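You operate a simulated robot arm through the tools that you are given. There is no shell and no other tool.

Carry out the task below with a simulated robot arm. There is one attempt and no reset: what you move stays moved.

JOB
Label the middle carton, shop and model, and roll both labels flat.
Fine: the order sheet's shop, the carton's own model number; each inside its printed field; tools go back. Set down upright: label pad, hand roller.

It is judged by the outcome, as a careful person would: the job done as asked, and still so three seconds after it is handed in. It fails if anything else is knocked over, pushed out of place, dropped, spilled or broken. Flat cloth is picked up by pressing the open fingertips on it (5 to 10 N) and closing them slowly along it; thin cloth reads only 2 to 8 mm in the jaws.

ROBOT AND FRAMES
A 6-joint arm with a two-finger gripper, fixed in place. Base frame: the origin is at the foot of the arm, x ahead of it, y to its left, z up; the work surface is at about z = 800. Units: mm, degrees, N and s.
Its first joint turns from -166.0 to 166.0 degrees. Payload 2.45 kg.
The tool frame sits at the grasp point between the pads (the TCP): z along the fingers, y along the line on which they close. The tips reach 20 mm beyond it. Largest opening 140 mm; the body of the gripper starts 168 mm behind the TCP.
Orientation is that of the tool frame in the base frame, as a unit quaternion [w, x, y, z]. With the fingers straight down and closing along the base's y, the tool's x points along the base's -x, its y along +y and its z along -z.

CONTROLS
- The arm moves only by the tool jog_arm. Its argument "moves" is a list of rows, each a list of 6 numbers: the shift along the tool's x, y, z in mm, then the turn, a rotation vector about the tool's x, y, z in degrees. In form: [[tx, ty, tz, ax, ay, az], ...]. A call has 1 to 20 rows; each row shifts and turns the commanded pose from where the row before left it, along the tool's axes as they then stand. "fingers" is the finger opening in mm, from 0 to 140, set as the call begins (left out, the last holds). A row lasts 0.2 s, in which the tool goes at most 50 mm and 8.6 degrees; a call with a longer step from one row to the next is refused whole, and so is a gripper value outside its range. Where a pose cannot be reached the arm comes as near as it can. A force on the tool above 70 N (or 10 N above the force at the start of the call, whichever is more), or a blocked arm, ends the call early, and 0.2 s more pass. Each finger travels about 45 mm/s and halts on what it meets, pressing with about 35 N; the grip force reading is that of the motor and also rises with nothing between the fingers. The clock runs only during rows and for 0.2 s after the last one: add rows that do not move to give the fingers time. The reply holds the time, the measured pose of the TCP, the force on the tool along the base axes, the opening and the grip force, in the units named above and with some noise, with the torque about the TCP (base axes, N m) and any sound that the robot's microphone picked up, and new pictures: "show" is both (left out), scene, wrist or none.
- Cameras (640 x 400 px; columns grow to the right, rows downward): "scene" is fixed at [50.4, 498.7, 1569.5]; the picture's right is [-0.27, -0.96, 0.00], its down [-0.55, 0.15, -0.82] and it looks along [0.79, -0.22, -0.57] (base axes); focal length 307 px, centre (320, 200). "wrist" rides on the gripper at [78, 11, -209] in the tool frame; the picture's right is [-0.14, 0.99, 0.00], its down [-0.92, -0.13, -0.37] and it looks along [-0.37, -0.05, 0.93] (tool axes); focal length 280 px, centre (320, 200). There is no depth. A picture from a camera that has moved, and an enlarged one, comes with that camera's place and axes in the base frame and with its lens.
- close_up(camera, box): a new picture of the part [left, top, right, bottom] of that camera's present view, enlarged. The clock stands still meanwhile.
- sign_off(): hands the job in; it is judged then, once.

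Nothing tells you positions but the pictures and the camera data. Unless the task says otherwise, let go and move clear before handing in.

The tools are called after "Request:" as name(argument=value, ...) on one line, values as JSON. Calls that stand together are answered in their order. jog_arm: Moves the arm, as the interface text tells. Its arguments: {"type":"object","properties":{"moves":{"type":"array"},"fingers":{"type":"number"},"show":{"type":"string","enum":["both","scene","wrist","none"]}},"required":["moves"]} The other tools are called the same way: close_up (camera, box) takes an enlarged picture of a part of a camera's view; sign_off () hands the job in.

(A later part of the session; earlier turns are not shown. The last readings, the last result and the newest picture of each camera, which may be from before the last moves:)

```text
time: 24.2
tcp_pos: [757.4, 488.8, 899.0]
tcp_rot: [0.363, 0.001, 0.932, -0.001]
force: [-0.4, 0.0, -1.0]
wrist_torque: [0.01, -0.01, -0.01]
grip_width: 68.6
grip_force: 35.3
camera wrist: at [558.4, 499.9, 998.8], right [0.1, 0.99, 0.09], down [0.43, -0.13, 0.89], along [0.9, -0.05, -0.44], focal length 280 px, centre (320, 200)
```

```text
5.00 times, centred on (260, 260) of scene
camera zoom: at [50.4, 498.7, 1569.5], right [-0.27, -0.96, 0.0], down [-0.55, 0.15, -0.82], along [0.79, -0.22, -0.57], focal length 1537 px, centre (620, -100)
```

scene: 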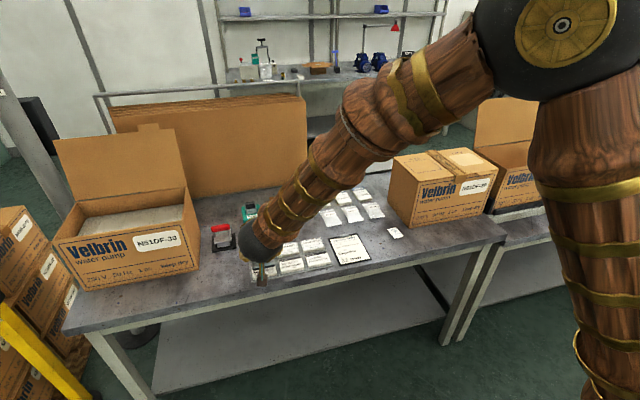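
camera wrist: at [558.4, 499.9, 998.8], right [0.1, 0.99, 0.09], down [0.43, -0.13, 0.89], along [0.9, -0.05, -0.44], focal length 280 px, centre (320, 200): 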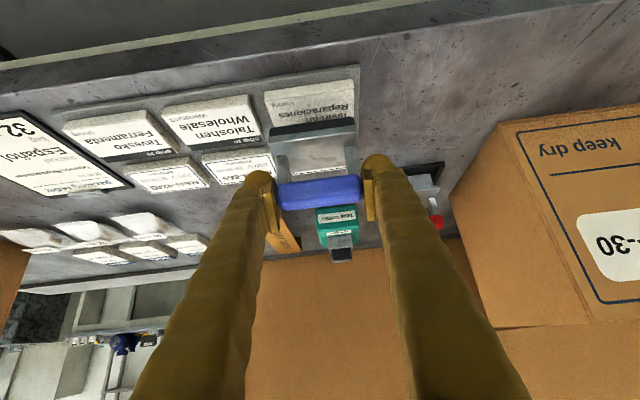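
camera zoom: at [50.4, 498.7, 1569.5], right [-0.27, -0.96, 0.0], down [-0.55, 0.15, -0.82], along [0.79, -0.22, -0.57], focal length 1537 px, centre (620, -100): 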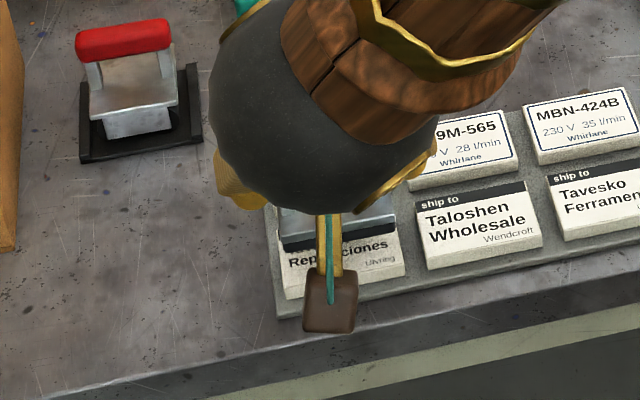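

The pad is centred over the Tavireon stack within about 2 mm. Descending, slowly at the end, watching the force.

Request:
jog_arm(moves=[[0.85, 0.2, 0.92, 0, 0, 0], [1.7, 0.2, 1.84, 0, 0, 0], [1.7, 0.2, 1.84, 0, 0, 0], [1.7, 0.2, 1.84, 0, 0, 0], [1.7, 0.2, 1.84, 0, 0, 0], [1.7, 0, 1.84, 0, 0, 0], [1.7, 0, 1.84, 0, 0, 0], [1.35, 0, 1.47, 0, 0, 0], [1.0, 0, 1.1, 0, 0, 0], [0, 0, 0, 0, 0, 0]], show="wrist")

Request:
close_up(camera="wrist", box=[180, 40, 440, 240])

```text
time: 26.4
tcp_pos: [756.7, 490.6, 879.9]
tcp_rot: [0.362, 0.001, 0.932, -0.001]
force: [0.5, -0.3, -0.1]
wrist_torque: [0.03, -0.01, -0.01]
grip_width: 68.6
grip_force: 35.0
camera wrist: at [558.1, 501.4, 979.5], right [0.1, 0.99, 0.09], down [0.43, -0.13, 0.89], along [0.9, -0.05, -0.44], focal length 280 px, centre (320, 200)
```

wrist: 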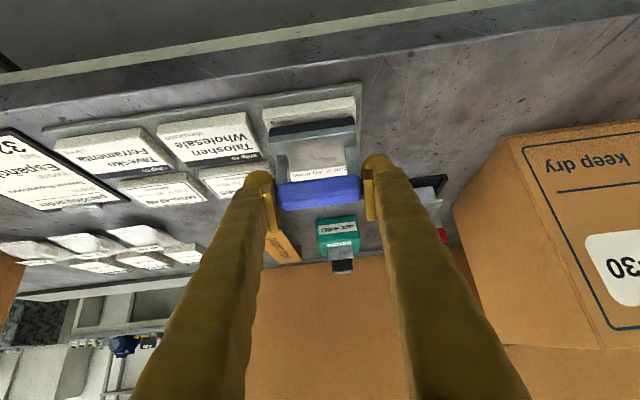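

```text
2.00 times, centred on (310, 140) of wrist
camera zoom: at [558.1, 501.4, 979.5], right [0.1, 0.99, 0.09], down [0.43, -0.13, 0.89], along [0.9, -0.05, -0.44], focal length 561 px, centre (340, 320)
```

zoom: 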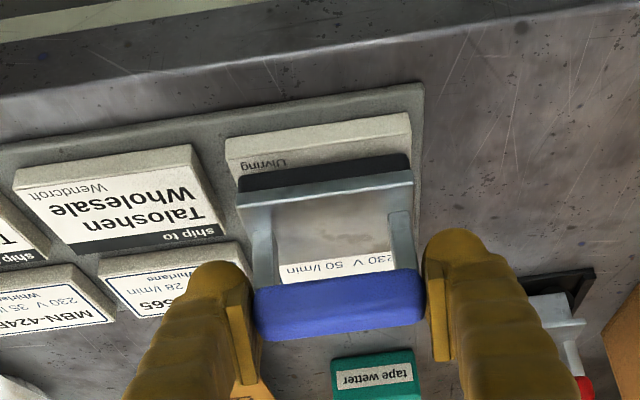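

Request:
jog_arm(moves=[[0.68, 0, 0.74, 0, 0, 0], [0.68, 0, 0.74, 0, 0, 0], [0.68, 0, 0.74, 0, 0, 0]], show="none")

Request:
jog_arm(moves=[[0.68, 0, 0.74, 0, 0, 0], [0.68, 0, 0.74, 0, 0, 0]], show="none")

Request:
jog_arm(moves=[[0.68, 0, 0.74, 0, 0, 0]], show="none")

```text
time: 27.2
tcp_pos: [756.4, 490.4, 875.1]
tcp_rot: [0.362, 0.001, 0.932, -0.001]
force: [-0.1, -0.1, -0.6]
wrist_torque: [0.0, -0.02, 0.01]
grip_width: 68.9
grip_force: 35.2
```

```text
time: 27.8
tcp_pos: [757.6, 490.8, 874.9]
tcp_rot: [0.362, 0.001, 0.932, -0.001]
force: [0.3, 0.1, -0.5]
wrist_torque: [0.02, 0.01, -0.04]
grip_width: 68.9
grip_force: 35.5
```

```text
time: 28.2
tcp_pos: [757.0, 490.7, 873.2]
tcp_rot: [0.362, 0.0, 0.932, 0.0]
force: [-1.1, 0.8, -0.7]
wrist_torque: [-0.01, -0.01, -0.04]
grip_width: 68.9
grip_force: 34.6
```

Request:
jog_arm(moves=[[0.68, 0, 0.74, 0, 0, 0]], show="none")

Request:
jog_arm(moves=[[0.68, 0, 0.74, 0, 0, 0]], show="none")

Request:
jog_arm(moves=[[0.68, 0, 0.74, 0, 0, 0]], show="wrist")

Request:
close_up(camera="wrist", box=[180, 40, 440, 240])

```text
time: 28.6
tcp_pos: [756.4, 491.0, 874.7]
tcp_rot: [0.363, 0.0, 0.932, 0.0]
force: [-3.0, -4.5, 17.5]
wrist_torque: [-0.28, 0.33, 0.02]
grip_width: 68.7
grip_force: 35.1
```

```text
time: 29.0
tcp_pos: [756.4, 491.4, 872.1]
tcp_rot: [0.363, 0.0, 0.932, 0.0]
force: [-9.1, -4.3, 39.2]
wrist_torque: [-0.21, 0.63, 0.03]
grip_width: 68.9
grip_force: 35.0
```

```text
time: 29.4
tcp_pos: [757.1, 489.8, 870.4]
tcp_rot: [0.364, 0.0, 0.931, 0.001]
force: [-4.1, -2.2, 43.2]
wrist_torque: [-0.02, 0.35, -0.01]
grip_width: 69.3
grip_force: 35.2
camera wrist: at [558.2, 501.4, 971.6], right [0.1, 0.99, 0.09], down [0.43, -0.13, 0.89], along [0.9, -0.05, -0.44], focal length 280 px, centre (320, 200)
```

wrist: 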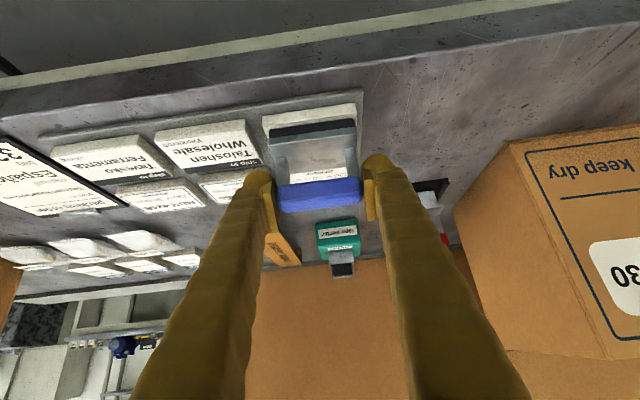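

```text
2.00 times, centred on (310, 140) of wrist
camera zoom: at [558.2, 501.4, 971.6], right [0.1, 0.99, 0.09], down [0.43, -0.13, 0.89], along [0.9, -0.05, -0.44], focal length 561 px, centre (340, 320)
```

zoom: 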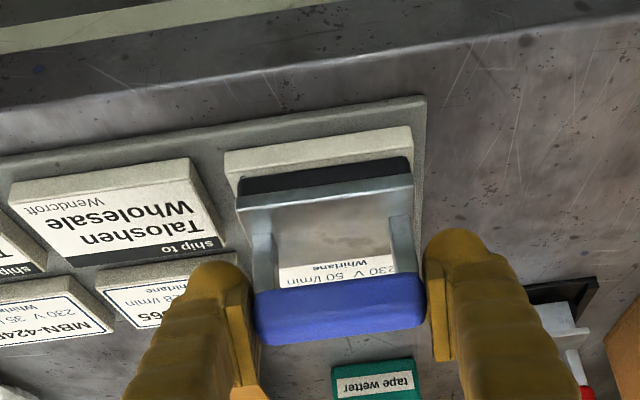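

The pad pressed on the stack with about 43 N, which is plenty. Lifting slowly to see whether a label comes along.

Request:
jog_arm(moves=[[-0.68, 0, -0.74, 0, 0, 0], [-0.68, 0, -0.74, 0, 0, 0], [-0.68, 0, -0.74, 0, 0, 0], [-0.68, 0, -0.74, 0, 0, 0], [-0.68, 0, -0.74, 0, 0, 0], [-0.68, 0, -0.74, 0, 0, 0], [-1.0, 0, -1.1, 0, 0, 0], [-1.35, 0, -1.47, 0, 0, 0], [-1.7, 0, -1.84, 0, 0, 0], [-1.7, 0, -1.84, 0, 0, 0], [-1.7, 0, -1.84, 0, 0, 0], [-1.35, 0, -1.47, 0, 0, 0], [-0.68, 0, -0.74, 0, 0, 0], [0, 0, 0, 0, 0, 0]])

Request:
close_up(camera="wrist", box=[180, 40, 440, 240])

Request:
close_up(camera="scene", box=[230, 230, 310, 300])

```text
time: 32.4
tcp_pos: [757.6, 490.7, 890.8]
tcp_rot: [0.363, 0.0, 0.932, 0.0]
force: [0.6, 0.3, -1.8]
wrist_torque: [0.01, -0.01, -0.02]
grip_width: 69.1
grip_force: 35.2
camera wrist: at [558.5, 501.9, 991.0], right [0.1, 0.99, 0.09], down [0.43, -0.13, 0.89], along [0.9, -0.05, -0.44], focal length 280 px, centre (320, 200)
```

scene: 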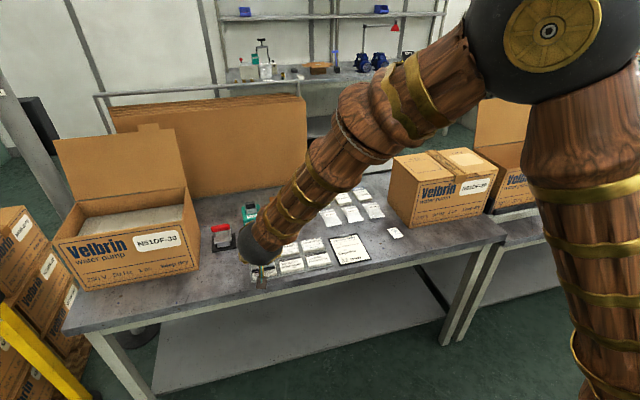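
wrist: 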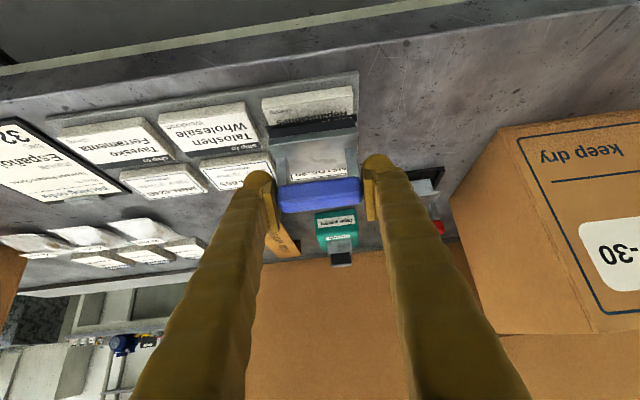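

```text
2.00 times, centred on (310, 140) of wrist
camera zoom: at [558.5, 501.9, 991.0], right [0.1, 0.99, 0.09], down [0.43, -0.13, 0.89], along [0.9, -0.05, -0.44], focal length 561 px, centre (340, 320)
```

zoom: 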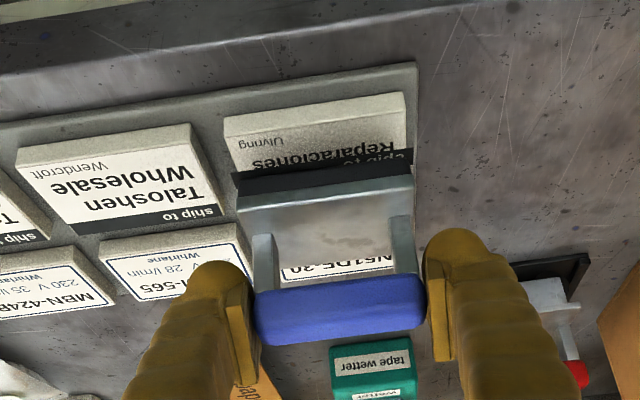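

```text
5.71 times, centred on (270, 265) of scene
camera zoom: at [50.4, 498.7, 1569.5], right [-0.27, -0.96, 0.0], down [-0.55, 0.15, -0.82], along [0.79, -0.22, -0.57], focal length 1756 px, centre (606, -171)
```

zoom: 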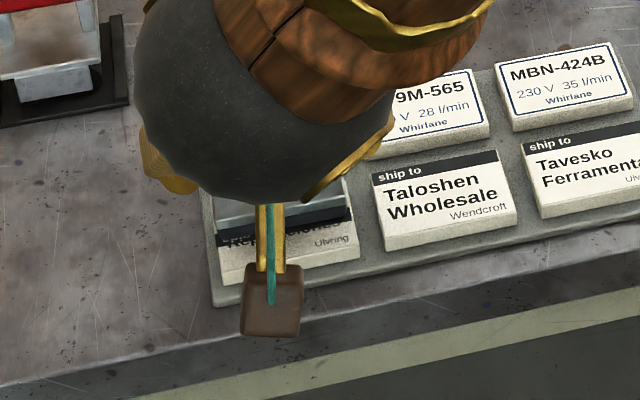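

Something thin seems to show at the pad's near edge. I'll zoom in to see whether the label is attached and how.

Request:
close_up(camera="wrist", box=[255, 80, 365, 180])

Request:
close_up(camera="wrist", box=[320, 100, 365, 140])

Request:
close_up(camera="scene", box=[255, 255, 300, 285])

```text
4.00 times, centred on (310, 130) of wrist
camera zoom: at [558.5, 501.9, 991.0], right [0.1, 0.99, 0.09], down [0.43, -0.13, 0.89], along [0.9, -0.05, -0.44], focal length 1122 px, centre (360, 480)
```

zoom: 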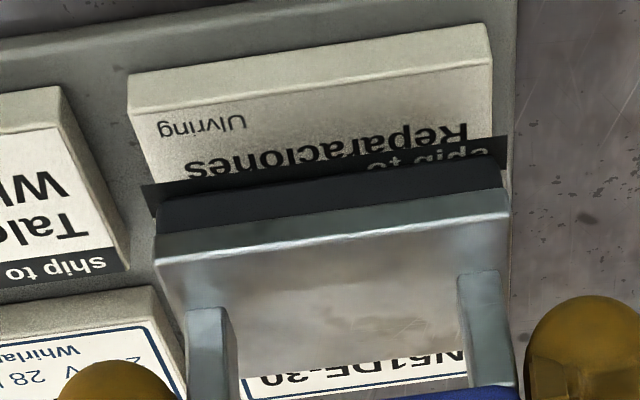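

```text
10.00 times, centred on (342, 120) of wrist
camera zoom: at [558.5, 501.9, 991.0], right [0.1, 0.99, 0.09], down [0.43, -0.13, 0.89], along [0.9, -0.05, -0.44], focal length 2804 px, centre (95, 1000)
```

zoom: 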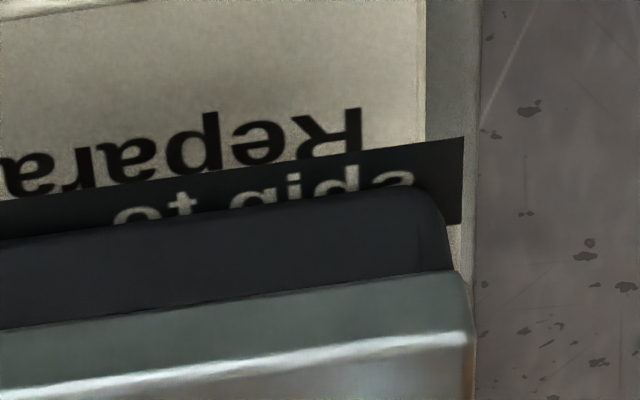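

```text
13.33 times, centred on (278, 270) of scene
camera zoom: at [50.4, 498.7, 1569.5], right [-0.27, -0.96, 0.0], down [-0.55, 0.15, -0.82], along [0.79, -0.22, -0.57], focal length 4098 px, centre (887, -733)
```

zoom: 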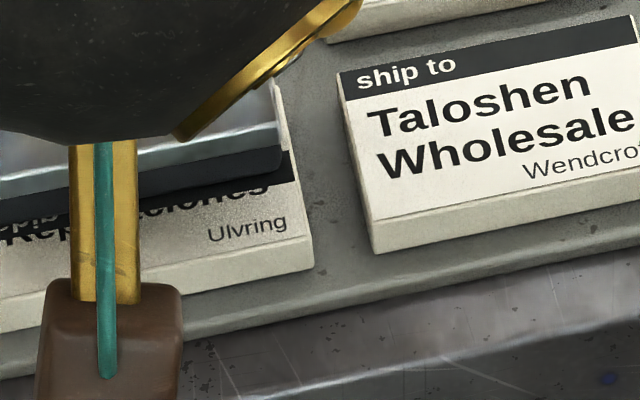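

The label is on the pad (its "ship to" band shows at the near edge). Now I lift straight up, gently, to clear the carton height.

Request:
jog_arm(moves=[[-2.7, 0, -2.95, 0, 0, 0], [-4.05, 0, -4.42, 0, 0, 0], [-5.4, 0, -5.9, 0, 0, 0], [-8.1, 0, -8.85, 0, 0, 0], [-9.46, 0, -10.32, 0, 0, 0], [-9.46, 0, -10.32, 0, 0, 0], [-9.46, 0, -10.32, 0, 0, 0], [-9.46, 0, -10.32, 0, 0, 0], [-9.46, 0, -10.32, 0, 0, 0], [-9.46, 0, -10.32, 0, 0, 0], [-9.46, 0, -10.32, 0, 0, 0], [-9.46, 0, -10.32, 0, 0, 0], [-9.46, 0, -10.32, 0, 0, 0], [-9.46, 0, -10.32, 0, 0, 0], [-9.46, 0, -10.32, 0, 0, 0], [-9.46, 0, -10.32, 0, 0, 0], [-9.46, 0, -10.32, 0, 0, 0], [-8.1, 0, -8.85, 0, 0, 0], [-5.4, 0, -5.9, 0, 0, 0], [-2.7, 0, -2.95, 0, 0, 0]])

Request:
close_up(camera="wrist", box=[240, 100, 380, 220])

```text
time: 36.6
tcp_pos: [758.0, 490.7, 1125.5]
tcp_rot: [0.362, 0.0, 0.932, -0.001]
force: [-0.3, 0.1, -1.9]
wrist_torque: [-0.01, -0.01, -0.05]
grip_width: 69.1
grip_force: 34.9
camera wrist: at [559.2, 501.4, 1227.1], right [0.1, 0.99, 0.09], down [0.43, -0.13, 0.89], along [0.9, -0.05, -0.44], focal length 280 px, centre (320, 200)
```

scene: 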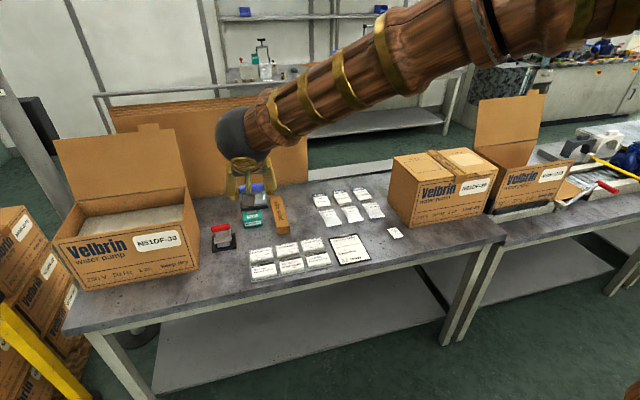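
wrist: 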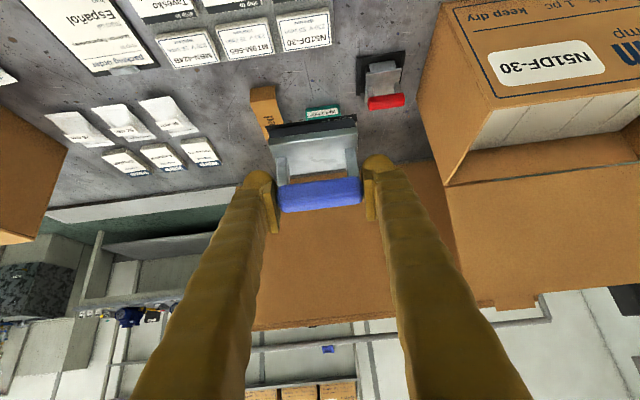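

```text
3.33 times, centred on (310, 160) of wrist
camera zoom: at [559.2, 501.4, 1227.1], right [0.1, 0.99, 0.09], down [0.43, -0.13, 0.89], along [0.9, -0.05, -0.44], focal length 935 px, centre (353, 333)
```

zoom: 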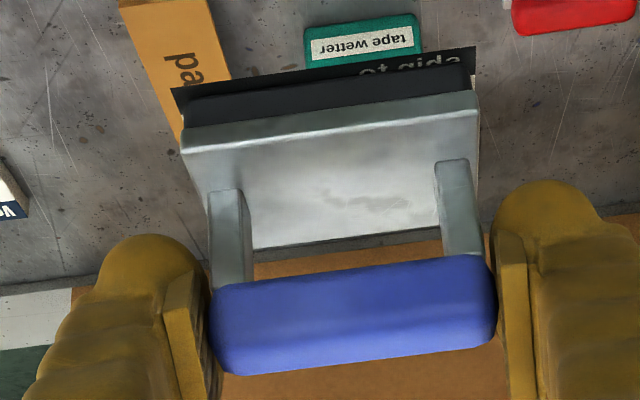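

The label rides on the pad, and the grip is stable. Next I swing over toward the middle carton at a safe height, to a spot between the two fields where I can measure them.

Request:
jog_arm(moves=[[-0.576, -3.63, -0.317, 0, 0, 0], [-1.151, -7.26, -0.634, 0, 0, 0], [-2.014, -12.7, -1.11, 0, 0, 0], [-2.878, -18.14, -1.585, 0, 0, 0], [-3.695, -23.29, -2.035, 0, 0, 0], [-3.695, -23.29, -2.035, 0, 0, 0], [-3.695, -23.29, -2.035, 0, 0, 0], [-3.695, -23.29, -2.035, 0, 0, 0], [-3.695, -23.29, -2.035, 0, 0, 0], [-3.695, -23.29, -2.035, 0, 0, 0], [-3.695, -23.29, -2.035, 0, 0, 0], [-3.695, -23.29, -2.035, 0, 0, 0], [-3.695, -23.29, -2.035, 0, 0, 0], [-3.695, -23.29, -2.035, 0, 0, 0], [-3.695, -23.29, -2.035, 0, 0, 0], [-3.695, -23.29, -2.035, 0, 0, 0], [-2.878, -18.14, -1.585, 0, 0, 0], [-2.014, -12.7, -1.11, 0, 0, 0], [-1.151, -7.26, -0.634, 0, 0, 0], [-0.576, -3.63, -0.317, 0, 0, 0]], show="wrist")

Request:
jog_arm(moves=[[-0.576, -3.63, -0.317, 0, 0, 0], [-1.151, -7.26, -0.634, 0, 0, 0], [-2.014, -12.7, -1.11, 0, 0, 0], [-2.878, -18.14, -1.585, 0, 0, 0], [-3.695, -23.29, -2.035, 0, 0, 0], [-3.695, -23.29, -2.035, 0, 0, 0], [-3.695, -23.29, -2.035, 0, 0, 0], [-3.695, -23.29, -2.035, 0, 0, 0], [-3.695, -23.29, -2.035, 0, 0, 0], [-3.695, -23.29, -2.035, 0, 0, 0], [-3.695, -23.29, -2.035, 0, 0, 0], [-3.695, -23.29, -2.035, 0, 0, 0], [-3.695, -23.29, -2.035, 0, 0, 0], [-3.695, -23.29, -2.035, 0, 0, 0], [-3.695, -23.29, -2.035, 0, 0, 0], [-3.695, -23.29, -2.035, 0, 0, 0], [-2.878, -18.14, -1.585, 0, 0, 0], [-2.014, -12.7, -1.11, 0, 0, 0], [-1.151, -7.26, -0.634, 0, 0, 0], [-0.576, -3.63, -0.317, 0, 0, 0]])

```text
time: 40.8
tcp_pos: [779.0, 127.9, 1189.0]
tcp_rot: [0.363, -0.001, 0.932, 0.0]
force: [0.1, -0.3, -0.4]
wrist_torque: [0.0, -0.03, 0.0]
grip_width: 68.8
grip_force: 34.7
camera wrist: at [580.7, 138.9, 1288.8], right [0.1, 0.99, 0.09], down [0.43, -0.13, 0.89], along [0.9, -0.05, -0.44], focal length 280 px, centre (320, 200)
```

wrist: 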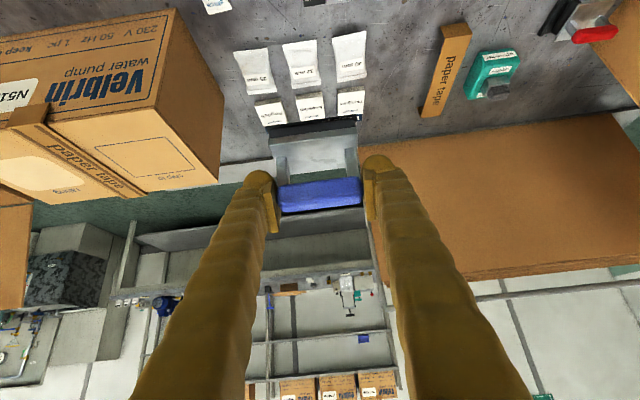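

```text
time: 45.0
tcp_pos: [800.5, -234.8, 1250.5]
tcp_rot: [0.363, 0.0, 0.932, -0.002]
force: [-0.1, 0.5, -0.5]
wrist_torque: [0.0, 0.01, -0.04]
grip_width: 68.9
grip_force: 35.6
camera wrist: at [602.0, -223.3, 1351.5], right [0.1, 0.99, 0.09], down [0.43, -0.13, 0.89], along [0.9, -0.05, -0.44], focal length 280 px, centre (320, 200)
```

scene: 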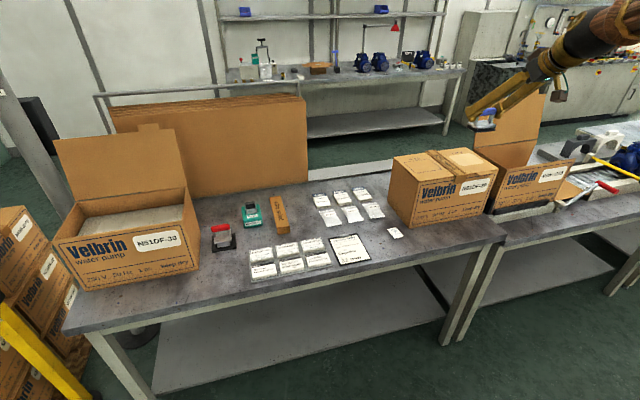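
wrist: 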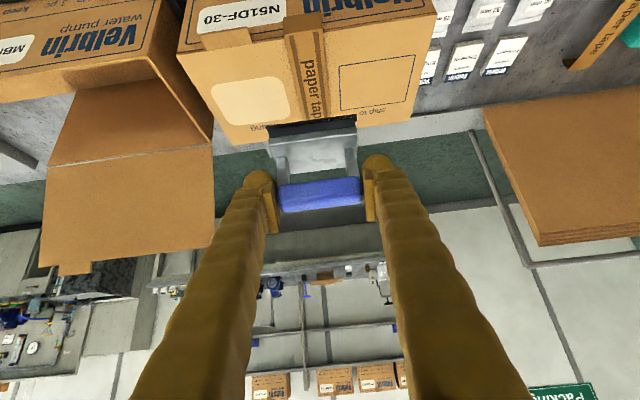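

Request:
close_up(camera="wrist", box=[170, 0, 450, 160])

Request:
close_up(camera="wrist", box=[325, 40, 435, 125])

Request:
close_up(camera="wrist", box=[195, 60, 305, 145])

Request:
close_up(camera="scene", box=[245, 235, 335, 295])

Request:
close_up(camera="scene", box=[385, 140, 505, 215])

Request:
close_up(camera="scene", box=[460, 90, 520, 140])

```text
2.29 times, centred on (310, 80) of wrist
camera zoom: at [602.0, -223.3, 1351.5], right [0.1, 0.99, 0.09], down [0.43, -0.13, 0.89], along [0.9, -0.05, -0.44], focal length 641 px, centre (343, 474)
```

zoom: 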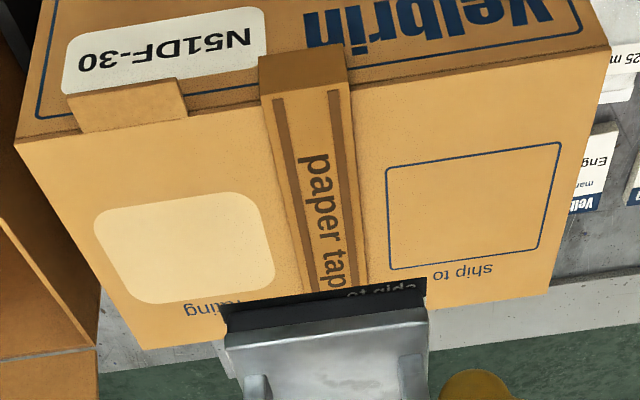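

```text
4.71 times, centred on (380, 82) of wrist
camera zoom: at [602.0, -223.3, 1351.5], right [0.1, 0.99, 0.09], down [0.43, -0.13, 0.89], along [0.9, -0.05, -0.44], focal length 1320 px, centre (38, 753)
```

zoom: 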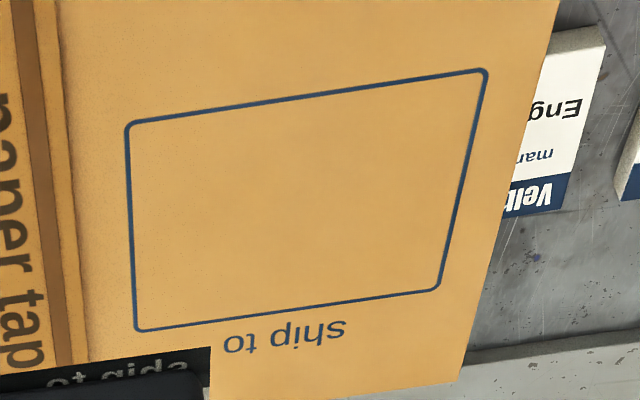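

```text
4.71 times, centred on (250, 102) of wrist
camera zoom: at [602.0, -223.3, 1351.5], right [0.1, 0.99, 0.09], down [0.43, -0.13, 0.89], along [0.9, -0.05, -0.44], focal length 1320 px, centre (649, 659)
```

zoom: 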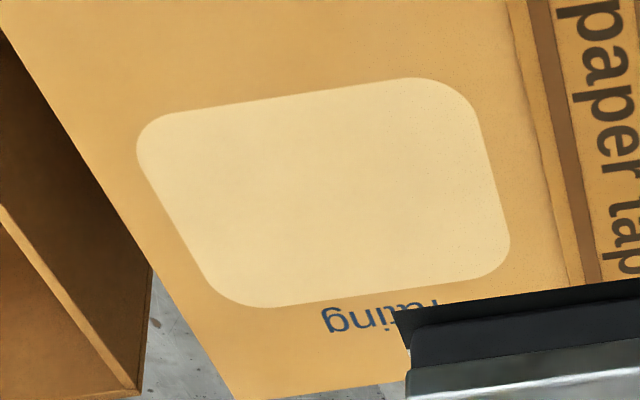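

```text
6.67 times, centred on (290, 265) of scene
camera zoom: at [50.4, 498.7, 1569.5], right [-0.27, -0.96, 0.0], down [-0.55, 0.15, -0.82], along [0.79, -0.22, -0.57], focal length 2049 px, centre (520, -233)
```

zoom: 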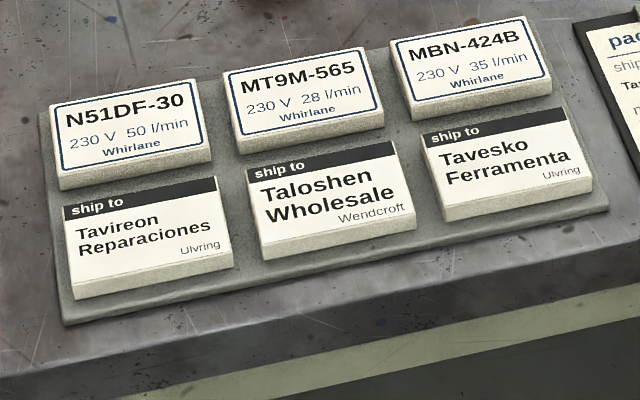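

```text
5.33 times, centred on (445, 178) of scene
camera zoom: at [50.4, 498.7, 1569.5], right [-0.27, -0.96, 0.0], down [-0.55, 0.15, -0.82], along [0.79, -0.22, -0.57], focal length 1639 px, centre (-347, 320)
```

zoom: 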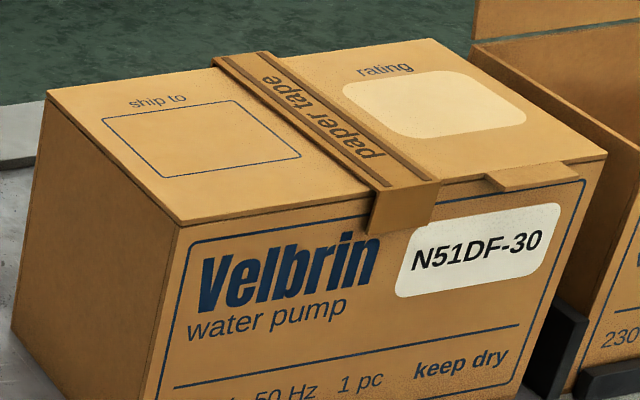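

```text
8.00 times, centred on (490, 115) of scene
camera zoom: at [50.4, 498.7, 1569.5], right [-0.27, -0.96, 0.0], down [-0.55, 0.15, -0.82], along [0.79, -0.22, -0.57], focal length 2459 px, centre (-1040, 880)
```

zoom: 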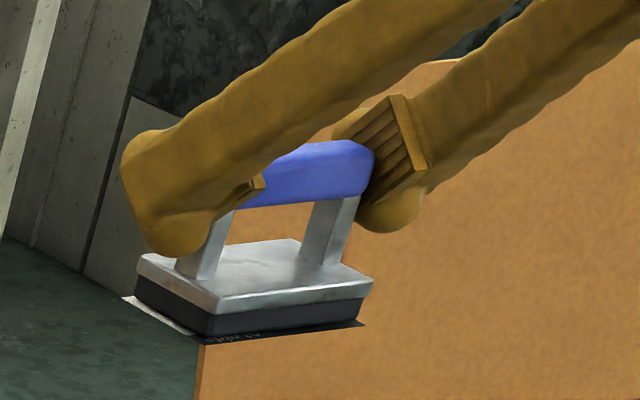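

Both fields measure about 105 × 86 mm: "ship to" centred near (920, -140) and "rating" near (920, -330), at a top height of about 1020–1028. I move the pad above the "ship to" field now.

Request:
jog_arm(moves=[[0.137, 1.888, 3.68, 0, 0, 0], [0.273, 3.776, 7.36, 0, 0, 0], [0.41, 5.664, 11.04, 0, 0, 0], [0.546, 7.552, 14.72, 0, 0, 0], [0.683, 9.44, 18.4, 0, 0, 0], [0.683, 9.44, 18.4, 0, 0, 0], [0.683, 9.44, 18.4, 0, 0, 0], [0.683, 9.44, 18.4, 0, 0, 0], [0.683, 9.44, 18.4, 0, 0, 0], [0.683, 9.44, 18.4, 0, 0, 0], [0.546, 7.552, 14.72, 0, 0, 0], [0.41, 5.664, 11.04, 0, 0, 0], [0.273, 3.776, 7.36, 0, 0, 0], [0.137, 1.888, 3.68, 0, 0, 0], [0, 0, 0, 0, 0, 0]])

Request:
close_up(camera="wrist", box=[200, 40, 440, 220])

Request:
close_up(camera="scene", box=[385, 120, 505, 215])

```text
time: 48.2
tcp_pos: [920.8, -140.3, 1110.2]
tcp_rot: [0.362, 0.0, 0.932, 0.0]
force: [0.0, 0.0, -1.5]
wrist_torque: [0.0, -0.02, 0.01]
grip_width: 69.1
grip_force: 34.7
camera wrist: at [720.9, -130.3, 1211.4], right [0.1, 0.99, 0.09], down [0.43, -0.13, 0.89], along [0.9, -0.05, -0.44], focal length 280 px, centre (320, 200)
```

scene: 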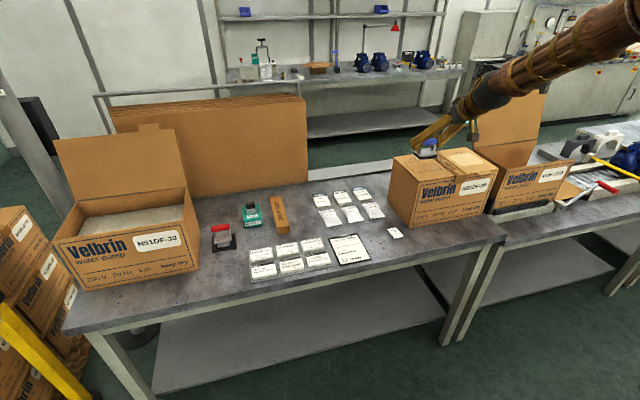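
wrist: 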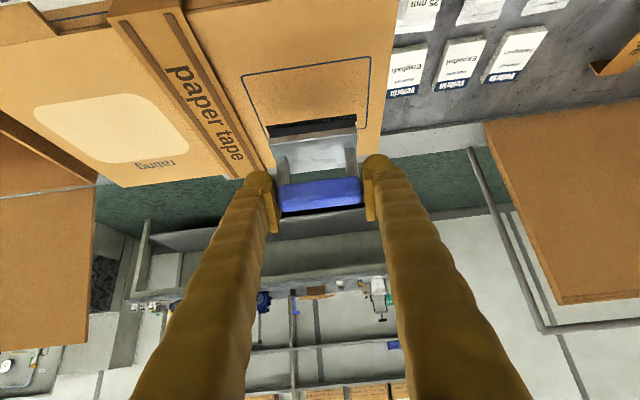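

```text
2.22 times, centred on (320, 130) of wrist
camera zoom: at [720.9, -130.3, 1211.4], right [0.1, 0.99, 0.09], down [0.43, -0.13, 0.89], along [0.9, -0.05, -0.44], focal length 623 px, centre (320, 356)
```

zoom: 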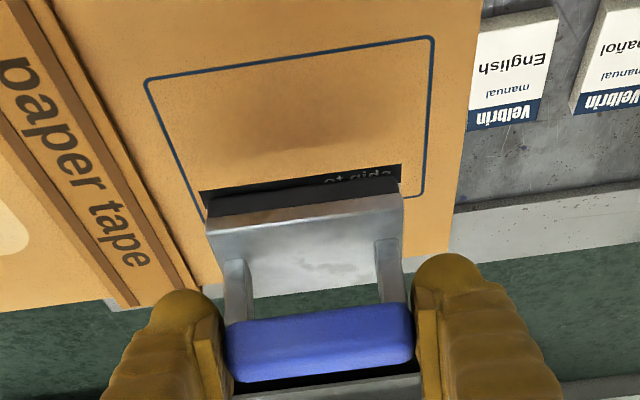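

```text
4.21 times, centred on (445, 168) of scene
camera zoom: at [50.4, 498.7, 1569.5], right [-0.27, -0.96, 0.0], down [-0.55, 0.15, -0.82], along [0.79, -0.22, -0.57], focal length 1294 px, centre (-206, 337)
```

zoom: 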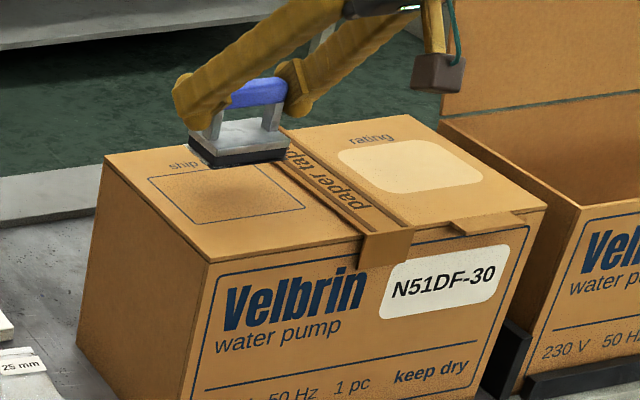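

The pad is centred over the "ship to" field within a couple of millimetres. Lowering carefully with force checks.

Request:
jog_arm(moves=[[1.83, 0, 1.72, 0, 0, 0], [1.83, 0, 1.72, 0, 0, 0], [1.83, 0, 1.72, 0, 0, 0], [1.83, 0, 1.72, 0, 0, 0], [1.83, 0, 1.72, 0, 0, 0], [1.83, 0, 1.72, 0, 0, 0], [1.83, 0, 1.72, 0, 0, 0], [1.83, 0, 1.72, 0, 0, 0], [0, 0, 0, 0, 0, 0]], show="wrist")

Request:
jog_arm(moves=[[0.68, 0, 0.74, 0, 0, 0], [0.68, 0, 0.74, 0, 0, 0]], show="none")

Request:
jog_arm(moves=[[0.68, 0, 0.74, 0, 0, 0], [0.68, 0, 0.74, 0, 0, 0]], show="none")

Request:
jog_arm(moves=[[0.68, 0, 0.74, 0, 0, 0]], show="none")

```text
time: 50.2
tcp_pos: [920.0, -141.3, 1090.3]
tcp_rot: [0.363, 0.0, 0.932, 0.0]
force: [0.0, -0.1, -1.4]
wrist_torque: [-0.02, 0.0, -0.02]
grip_width: 68.6
grip_force: 35.2
camera wrist: at [719.6, -130.3, 1191.3], right [0.1, 0.99, 0.09], down [0.43, -0.13, 0.89], along [0.9, -0.05, -0.44], focal length 280 px, centre (320, 200)
```

wrist: 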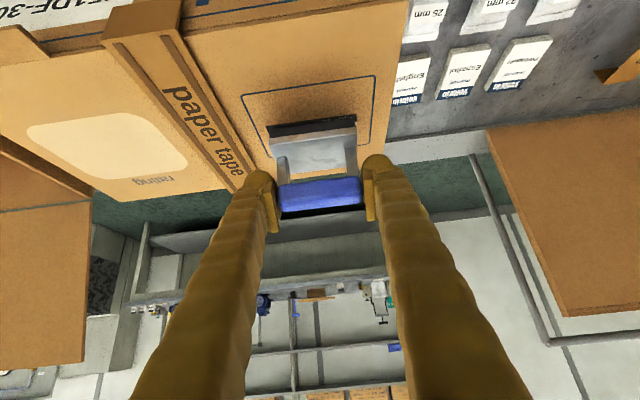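

```text
time: 50.8
tcp_pos: [919.5, -140.6, 1088.2]
tcp_rot: [0.362, 0.001, 0.932, -0.001]
force: [-0.1, 1.6, -0.8]
wrist_torque: [0.02, 0.0, 0.02]
grip_width: 68.5
grip_force: 35.4
```

```text
time: 51.4
tcp_pos: [918.0, -141.1, 1085.8]
tcp_rot: [0.364, 0.0, 0.932, -0.001]
force: [-0.7, 0.3, -1.1]
wrist_torque: [-0.01, 0.04, 0.01]
grip_width: 68.7
grip_force: 34.7
```

```text
time: 51.8
tcp_pos: [918.2, -141.0, 1085.9]
tcp_rot: [0.363, 0.0, 0.932, 0.0]
force: [0.0, 0.1, -2.3]
wrist_torque: [0.01, 0.01, -0.01]
grip_width: 68.4
grip_force: 35.1
```

Request:
jog_arm(moves=[[0.68, 0, 0.74, 0, 0, 0], [0.68, 0, 0.74, 0, 0, 0]], show="none")

Request:
jog_arm(moves=[[0.68, 0, 0.74, 0, 0, 0]], show="none")

Request:
jog_arm(moves=[[0.68, 0, 0.74, 0, 0, 0]], show="wrist")

Request:
close_up(camera="wrist", box=[200, 40, 440, 220])

```text
time: 52.4
tcp_pos: [918.8, -141.4, 1083.9]
tcp_rot: [0.363, 0.001, 0.932, -0.001]
force: [0.4, 0.8, -0.7]
wrist_torque: [0.0, -0.01, 0.03]
grip_width: 68.9
grip_force: 34.9
```

```text
time: 52.8
tcp_pos: [919.7, -141.7, 1082.7]
tcp_rot: [0.363, 0.0, 0.932, 0.0]
force: [-0.5, -0.1, -1.5]
wrist_torque: [0.01, 0.0, 0.01]
grip_width: 68.8
grip_force: 34.7
```

```text
time: 53.2
tcp_pos: [918.4, -140.4, 1080.8]
tcp_rot: [0.363, 0.001, 0.932, -0.001]
force: [0.8, 0.7, -1.8]
wrist_torque: [-0.01, -0.03, -0.02]
grip_width: 68.6
grip_force: 35.2
camera wrist: at [719.3, -130.0, 1182.3], right [0.1, 0.99, 0.09], down [0.43, -0.13, 0.89], along [0.9, -0.05, -0.44], focal length 280 px, centre (320, 200)
```

wrist: 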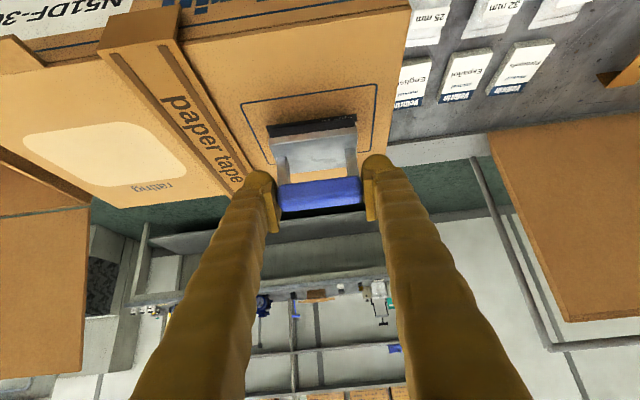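

```text
2.22 times, centred on (320, 130) of wrist
camera zoom: at [719.3, -130.0, 1182.3], right [0.1, 0.99, 0.09], down [0.43, -0.13, 0.89], along [0.9, -0.05, -0.44], focal length 623 px, centre (320, 356)
```

zoom: 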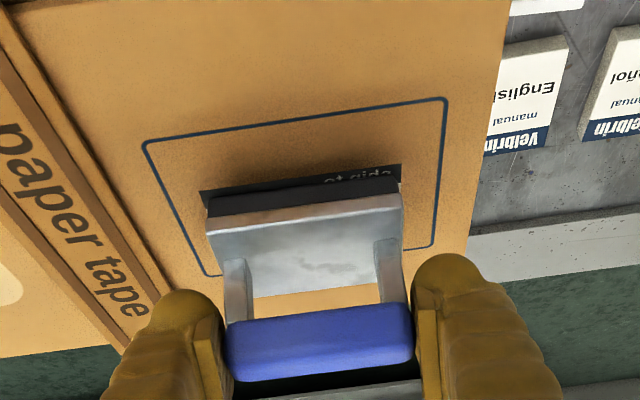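

Request:
jog_arm(moves=[[0.68, 0, 0.74, 0, 0, 0], [0.68, 0, 0.74, 0, 0, 0]], show="none")

Request:
jog_arm(moves=[[0.68, 0, 0.74, 0, 0, 0]], show="none")

Request:
jog_arm(moves=[[0.68, 0, 0.74, 0, 0, 0]], show="none")

Request:
jog_arm(moves=[[0.68, 0, 0.74, 0, 0, 0]], show="wrist")

```text
time: 53.8
tcp_pos: [918.8, -140.7, 1080.4]
tcp_rot: [0.362, 0.0, 0.932, -0.002]
force: [0.8, 0.6, -1.2]
wrist_torque: [-0.02, 0.01, 0.01]
grip_width: 68.6
grip_force: 34.1
```

```text
time: 54.2
tcp_pos: [917.7, -141.7, 1078.0]
tcp_rot: [0.363, -0.001, 0.932, 0.0]
force: [0.2, -0.3, -1.0]
wrist_torque: [0.04, -0.03, -0.02]
grip_width: 68.6
grip_force: 35.1
```

```text
time: 54.6
tcp_pos: [919.3, -140.9, 1078.3]
tcp_rot: [0.363, 0.0, 0.932, -0.001]
force: [0.0, 0.1, -1.6]
wrist_torque: [-0.03, 0.01, 0.0]
grip_width: 68.7
grip_force: 35.1
```

```text
time: 55.0
tcp_pos: [917.7, -140.2, 1077.6]
tcp_rot: [0.363, 0.0, 0.932, -0.001]
force: [0.0, 0.5, -0.5]
wrist_torque: [0.03, -0.03, -0.01]
grip_width: 68.6
grip_force: 34.5
camera wrist: at [719.2, -130.2, 1177.8], right [0.1, 0.99, 0.09], down [0.43, -0.13, 0.89], along [0.9, -0.05, -0.44], focal length 280 px, centre (320, 200)
```

wrist: 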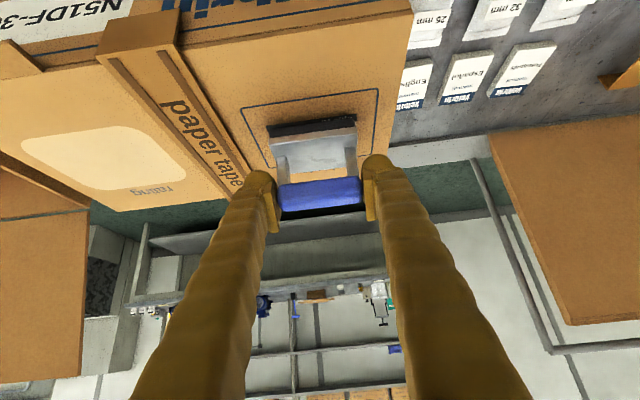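

Request:
jog_arm(moves=[[0.68, 0, 0.74, 0, 0, 0]], show="none")

Request:
jog_arm(moves=[[0.68, 0, 0.74, 0, 0, 0]], show="none")

Request:
jog_arm(moves=[[0.68, 0, 0.74, 0, 0, 0]], show="none")

```text
time: 55.4
tcp_pos: [917.4, -142.1, 1075.0]
tcp_rot: [0.362, 0.0, 0.932, 0.001]
force: [0.4, -0.4, -2.0]
wrist_torque: [0.01, 0.0, -0.01]
grip_width: 68.4
grip_force: 35.2
```

```text
time: 55.8
tcp_pos: [918.1, -142.0, 1073.7]
tcp_rot: [0.363, 0.0, 0.932, 0.0]
force: [0.1, -0.4, -1.5]
wrist_torque: [-0.01, 0.01, -0.02]
grip_width: 68.6
grip_force: 34.6
```

```text
time: 56.2
tcp_pos: [917.2, -140.0, 1073.7]
tcp_rot: [0.363, 0.0, 0.932, 0.0]
force: [-0.4, -0.1, -0.8]
wrist_torque: [-0.03, 0.01, -0.03]
grip_width: 68.3
grip_force: 35.1
```

Request:
jog_arm(moves=[[0.68, 0, 0.74, 0, 0, 0]], show="none")

Request:
jog_arm(moves=[[0.68, 0, 0.74, 0, 0, 0]], show="wrist")

Request:
close_up(camera="wrist", box=[200, 40, 440, 220])

Request:
close_up(camera="scene", box=[385, 120, 505, 215])

```text
time: 56.6
tcp_pos: [917.2, -140.8, 1073.1]
tcp_rot: [0.363, 0.001, 0.932, -0.001]
force: [0.4, 0.4, -1.4]
wrist_torque: [0.0, -0.02, 0.0]
grip_width: 68.6
grip_force: 35.1
```

```text
time: 57.0
tcp_pos: [917.3, -141.1, 1072.0]
tcp_rot: [0.363, -0.001, 0.932, -0.001]
force: [-0.1, 0.4, -1.0]
wrist_torque: [0.0, 0.01, -0.02]
grip_width: 68.7
grip_force: 34.8
camera wrist: at [718.3, -130.2, 1172.3], right [0.1, 0.99, 0.09], down [0.43, -0.13, 0.89], along [0.9, -0.05, -0.44], focal length 280 px, centre (320, 200)
```

wrist: 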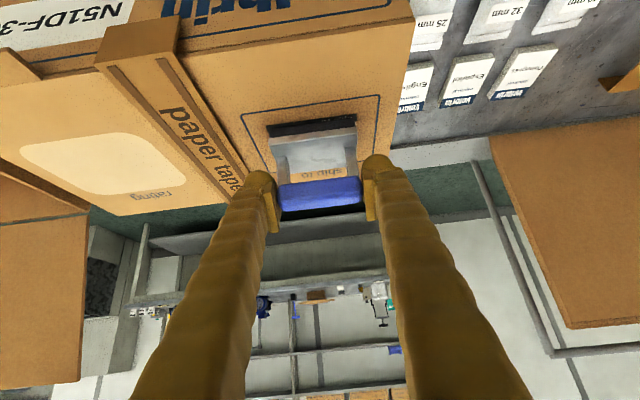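

```text
2.22 times, centred on (320, 130) of wrist
camera zoom: at [718.3, -130.2, 1172.3], right [0.1, 0.99, 0.09], down [0.43, -0.13, 0.89], along [0.9, -0.05, -0.44], focal length 623 px, centre (320, 356)
```

zoom: 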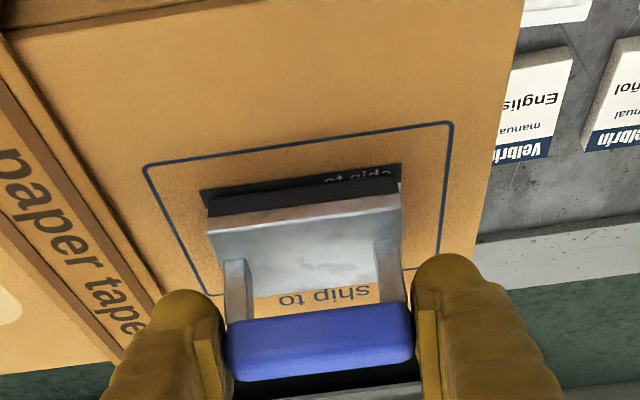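

```text
4.21 times, centred on (445, 168) of scene
camera zoom: at [50.4, 498.7, 1569.5], right [-0.27, -0.96, 0.0], down [-0.55, 0.15, -0.82], along [0.79, -0.22, -0.57], focal length 1294 px, centre (-206, 337)
```

zoom: 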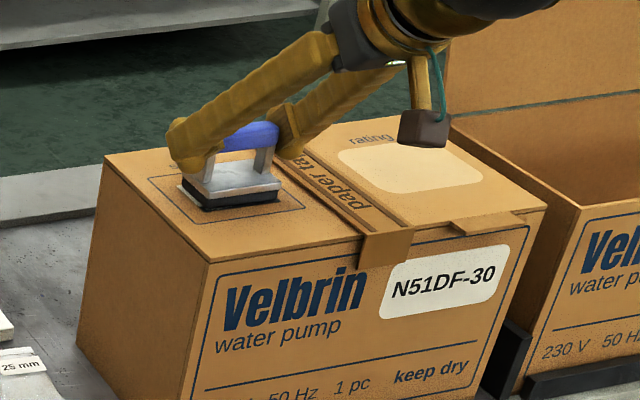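

Request:
jog_arm(moves=[[0.68, 0, 0.74, 0, 0, 0]], show="none")

Request:
jog_arm(moves=[[0.68, 0, 0.74, 0, 0, 0]], show="none")

Request:
jog_arm(moves=[[0.68, 0, 0.74, 0, 0, 0]], show="wrist")

Request:
close_up(camera="wrist", box=[200, 40, 440, 220])

```text
time: 57.4
tcp_pos: [916.7, -140.5, 1069.1]
tcp_rot: [0.363, 0.0, 0.932, 0.0]
force: [-0.3, 0.0, -1.0]
wrist_torque: [-0.01, 0.01, 0.02]
grip_width: 68.3
grip_force: 34.6
```

```text
time: 57.8
tcp_pos: [917.1, -140.6, 1070.4]
tcp_rot: [0.363, 0.001, 0.932, -0.001]
force: [0.0, 0.5, 4.1]
wrist_torque: [-0.15, 0.0, -0.02]
grip_width: 68.4
grip_force: 34.9
```

```text
time: 58.2
tcp_pos: [917.8, -141.2, 1069.9]
tcp_rot: [0.364, 0.001, 0.932, -0.001]
force: [-4.5, -1.2, 14.4]
wrist_torque: [-0.26, -0.03, -0.06]
grip_width: 68.7
grip_force: 35.2
camera wrist: at [718.6, -129.6, 1170.1], right [0.1, 0.99, 0.09], down [0.43, -0.13, 0.89], along [0.9, -0.05, -0.44], focal length 280 px, centre (320, 200)
```

wrist: 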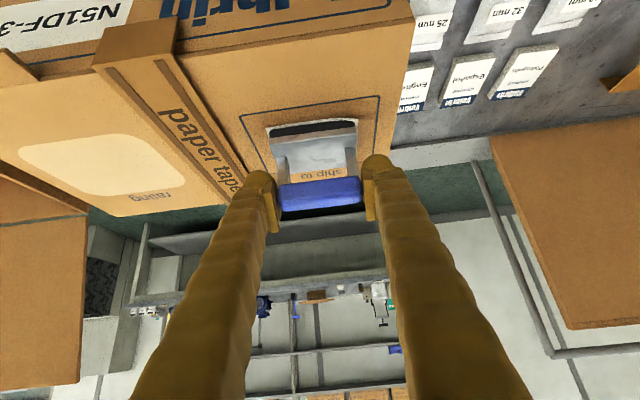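

```text
2.22 times, centred on (320, 130) of wrist
camera zoom: at [718.6, -129.6, 1170.1], right [0.1, 0.99, 0.09], down [0.43, -0.13, 0.89], along [0.9, -0.05, -0.44], focal length 623 px, centre (320, 356)
```

zoom: 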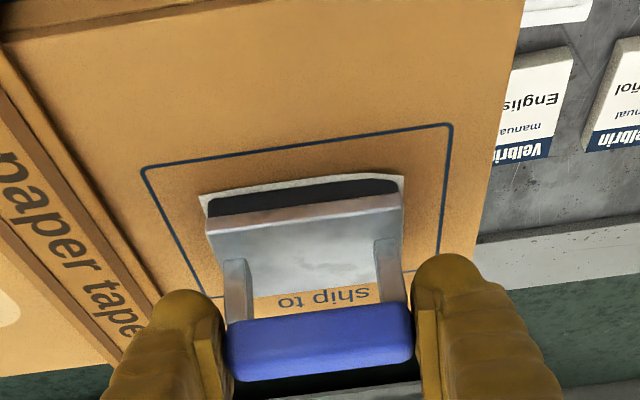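

At 14 N the label transferred; its white lower edge now shows under the pad, right way up. I lift straight off gently.

Request:
jog_arm(moves=[[-0.68, 0, -0.74, 0, 0, 0], [-0.68, 0, -0.74, 0, 0, 0], [-0.68, 0, -0.74, 0, 0, 0], [-1.0, 0, -1.1, 0, 0, 0], [-1.7, 0, -1.84, 0, 0, 0], [-2.7, 0, -2.95, 0, 0, 0], [-4.05, 0, -4.42, 0, 0, 0], [-5.4, 0, -5.9, 0, 0, 0], [-6.76, 0, -7.37, 0, 0, 0], [-6.76, 0, -7.37, 0, 0, 0], [-6.76, 0, -7.37, 0, 0, 0], [-6.76, 0, -7.37, 0, 0, 0], [-5.4, 0, -5.9, 0, 0, 0], [-2.7, 0, -2.95, 0, 0, 0], [-1.35, 0, -1.47, 0, 0, 0]])

Request:
close_up(camera="wrist", box=[200, 40, 440, 220])

Request:
close_up(camera="scene", box=[385, 120, 505, 215])

```text
time: 61.4
tcp_pos: [916.7, -141.3, 1147.0]
tcp_rot: [0.362, 0.0, 0.932, -0.001]
force: [0.3, -0.5, -1.1]
wrist_torque: [0.0, 0.01, 0.01]
grip_width: 68.5
grip_force: 34.5
camera wrist: at [718.7, -130.6, 1249.0], right [0.1, 0.99, 0.09], down [0.43, -0.13, 0.89], along [0.9, -0.05, -0.44], focal length 280 px, centre (320, 200)
```

scene: 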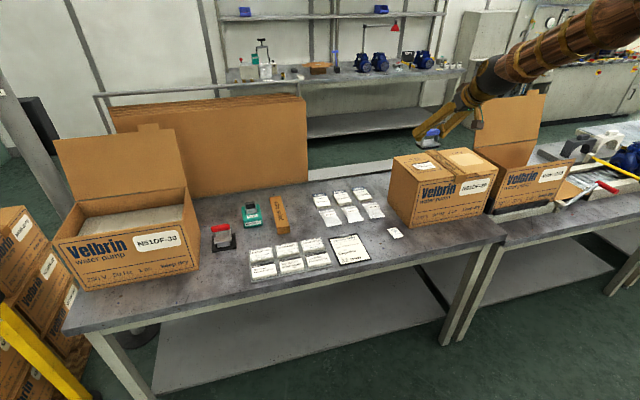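
wrist: 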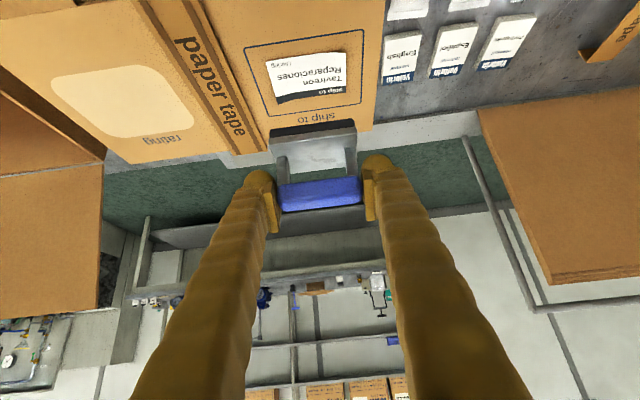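

```text
2.22 times, centred on (320, 130) of wrist
camera zoom: at [718.7, -130.6, 1249.0], right [0.1, 0.99, 0.09], down [0.43, -0.13, 0.89], along [0.9, -0.05, -0.44], focal length 623 px, centre (320, 356)
```

zoom: 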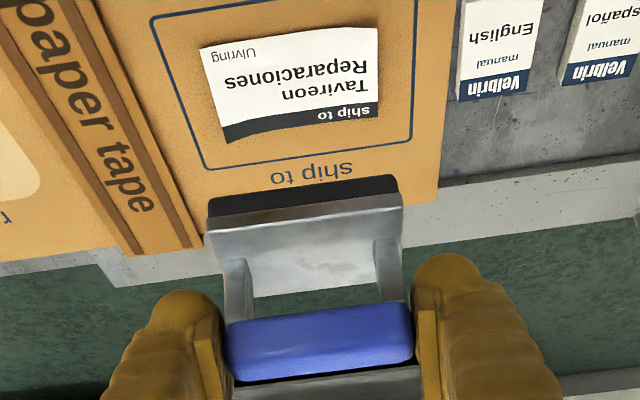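

```text
4.21 times, centred on (445, 168) of scene
camera zoom: at [50.4, 498.7, 1569.5], right [-0.27, -0.96, 0.0], down [-0.55, 0.15, -0.82], along [0.79, -0.22, -0.57], focal length 1294 px, centre (-206, 337)
```

zoom: 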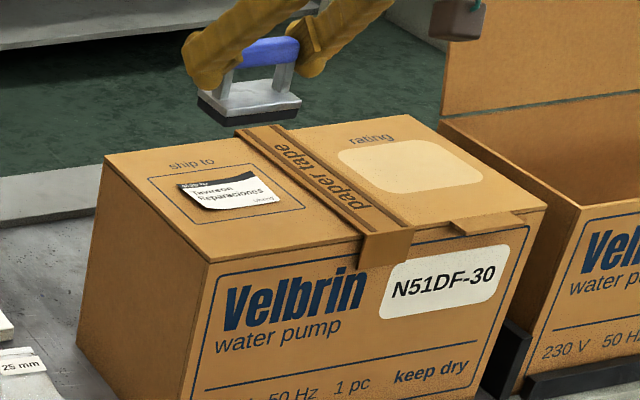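

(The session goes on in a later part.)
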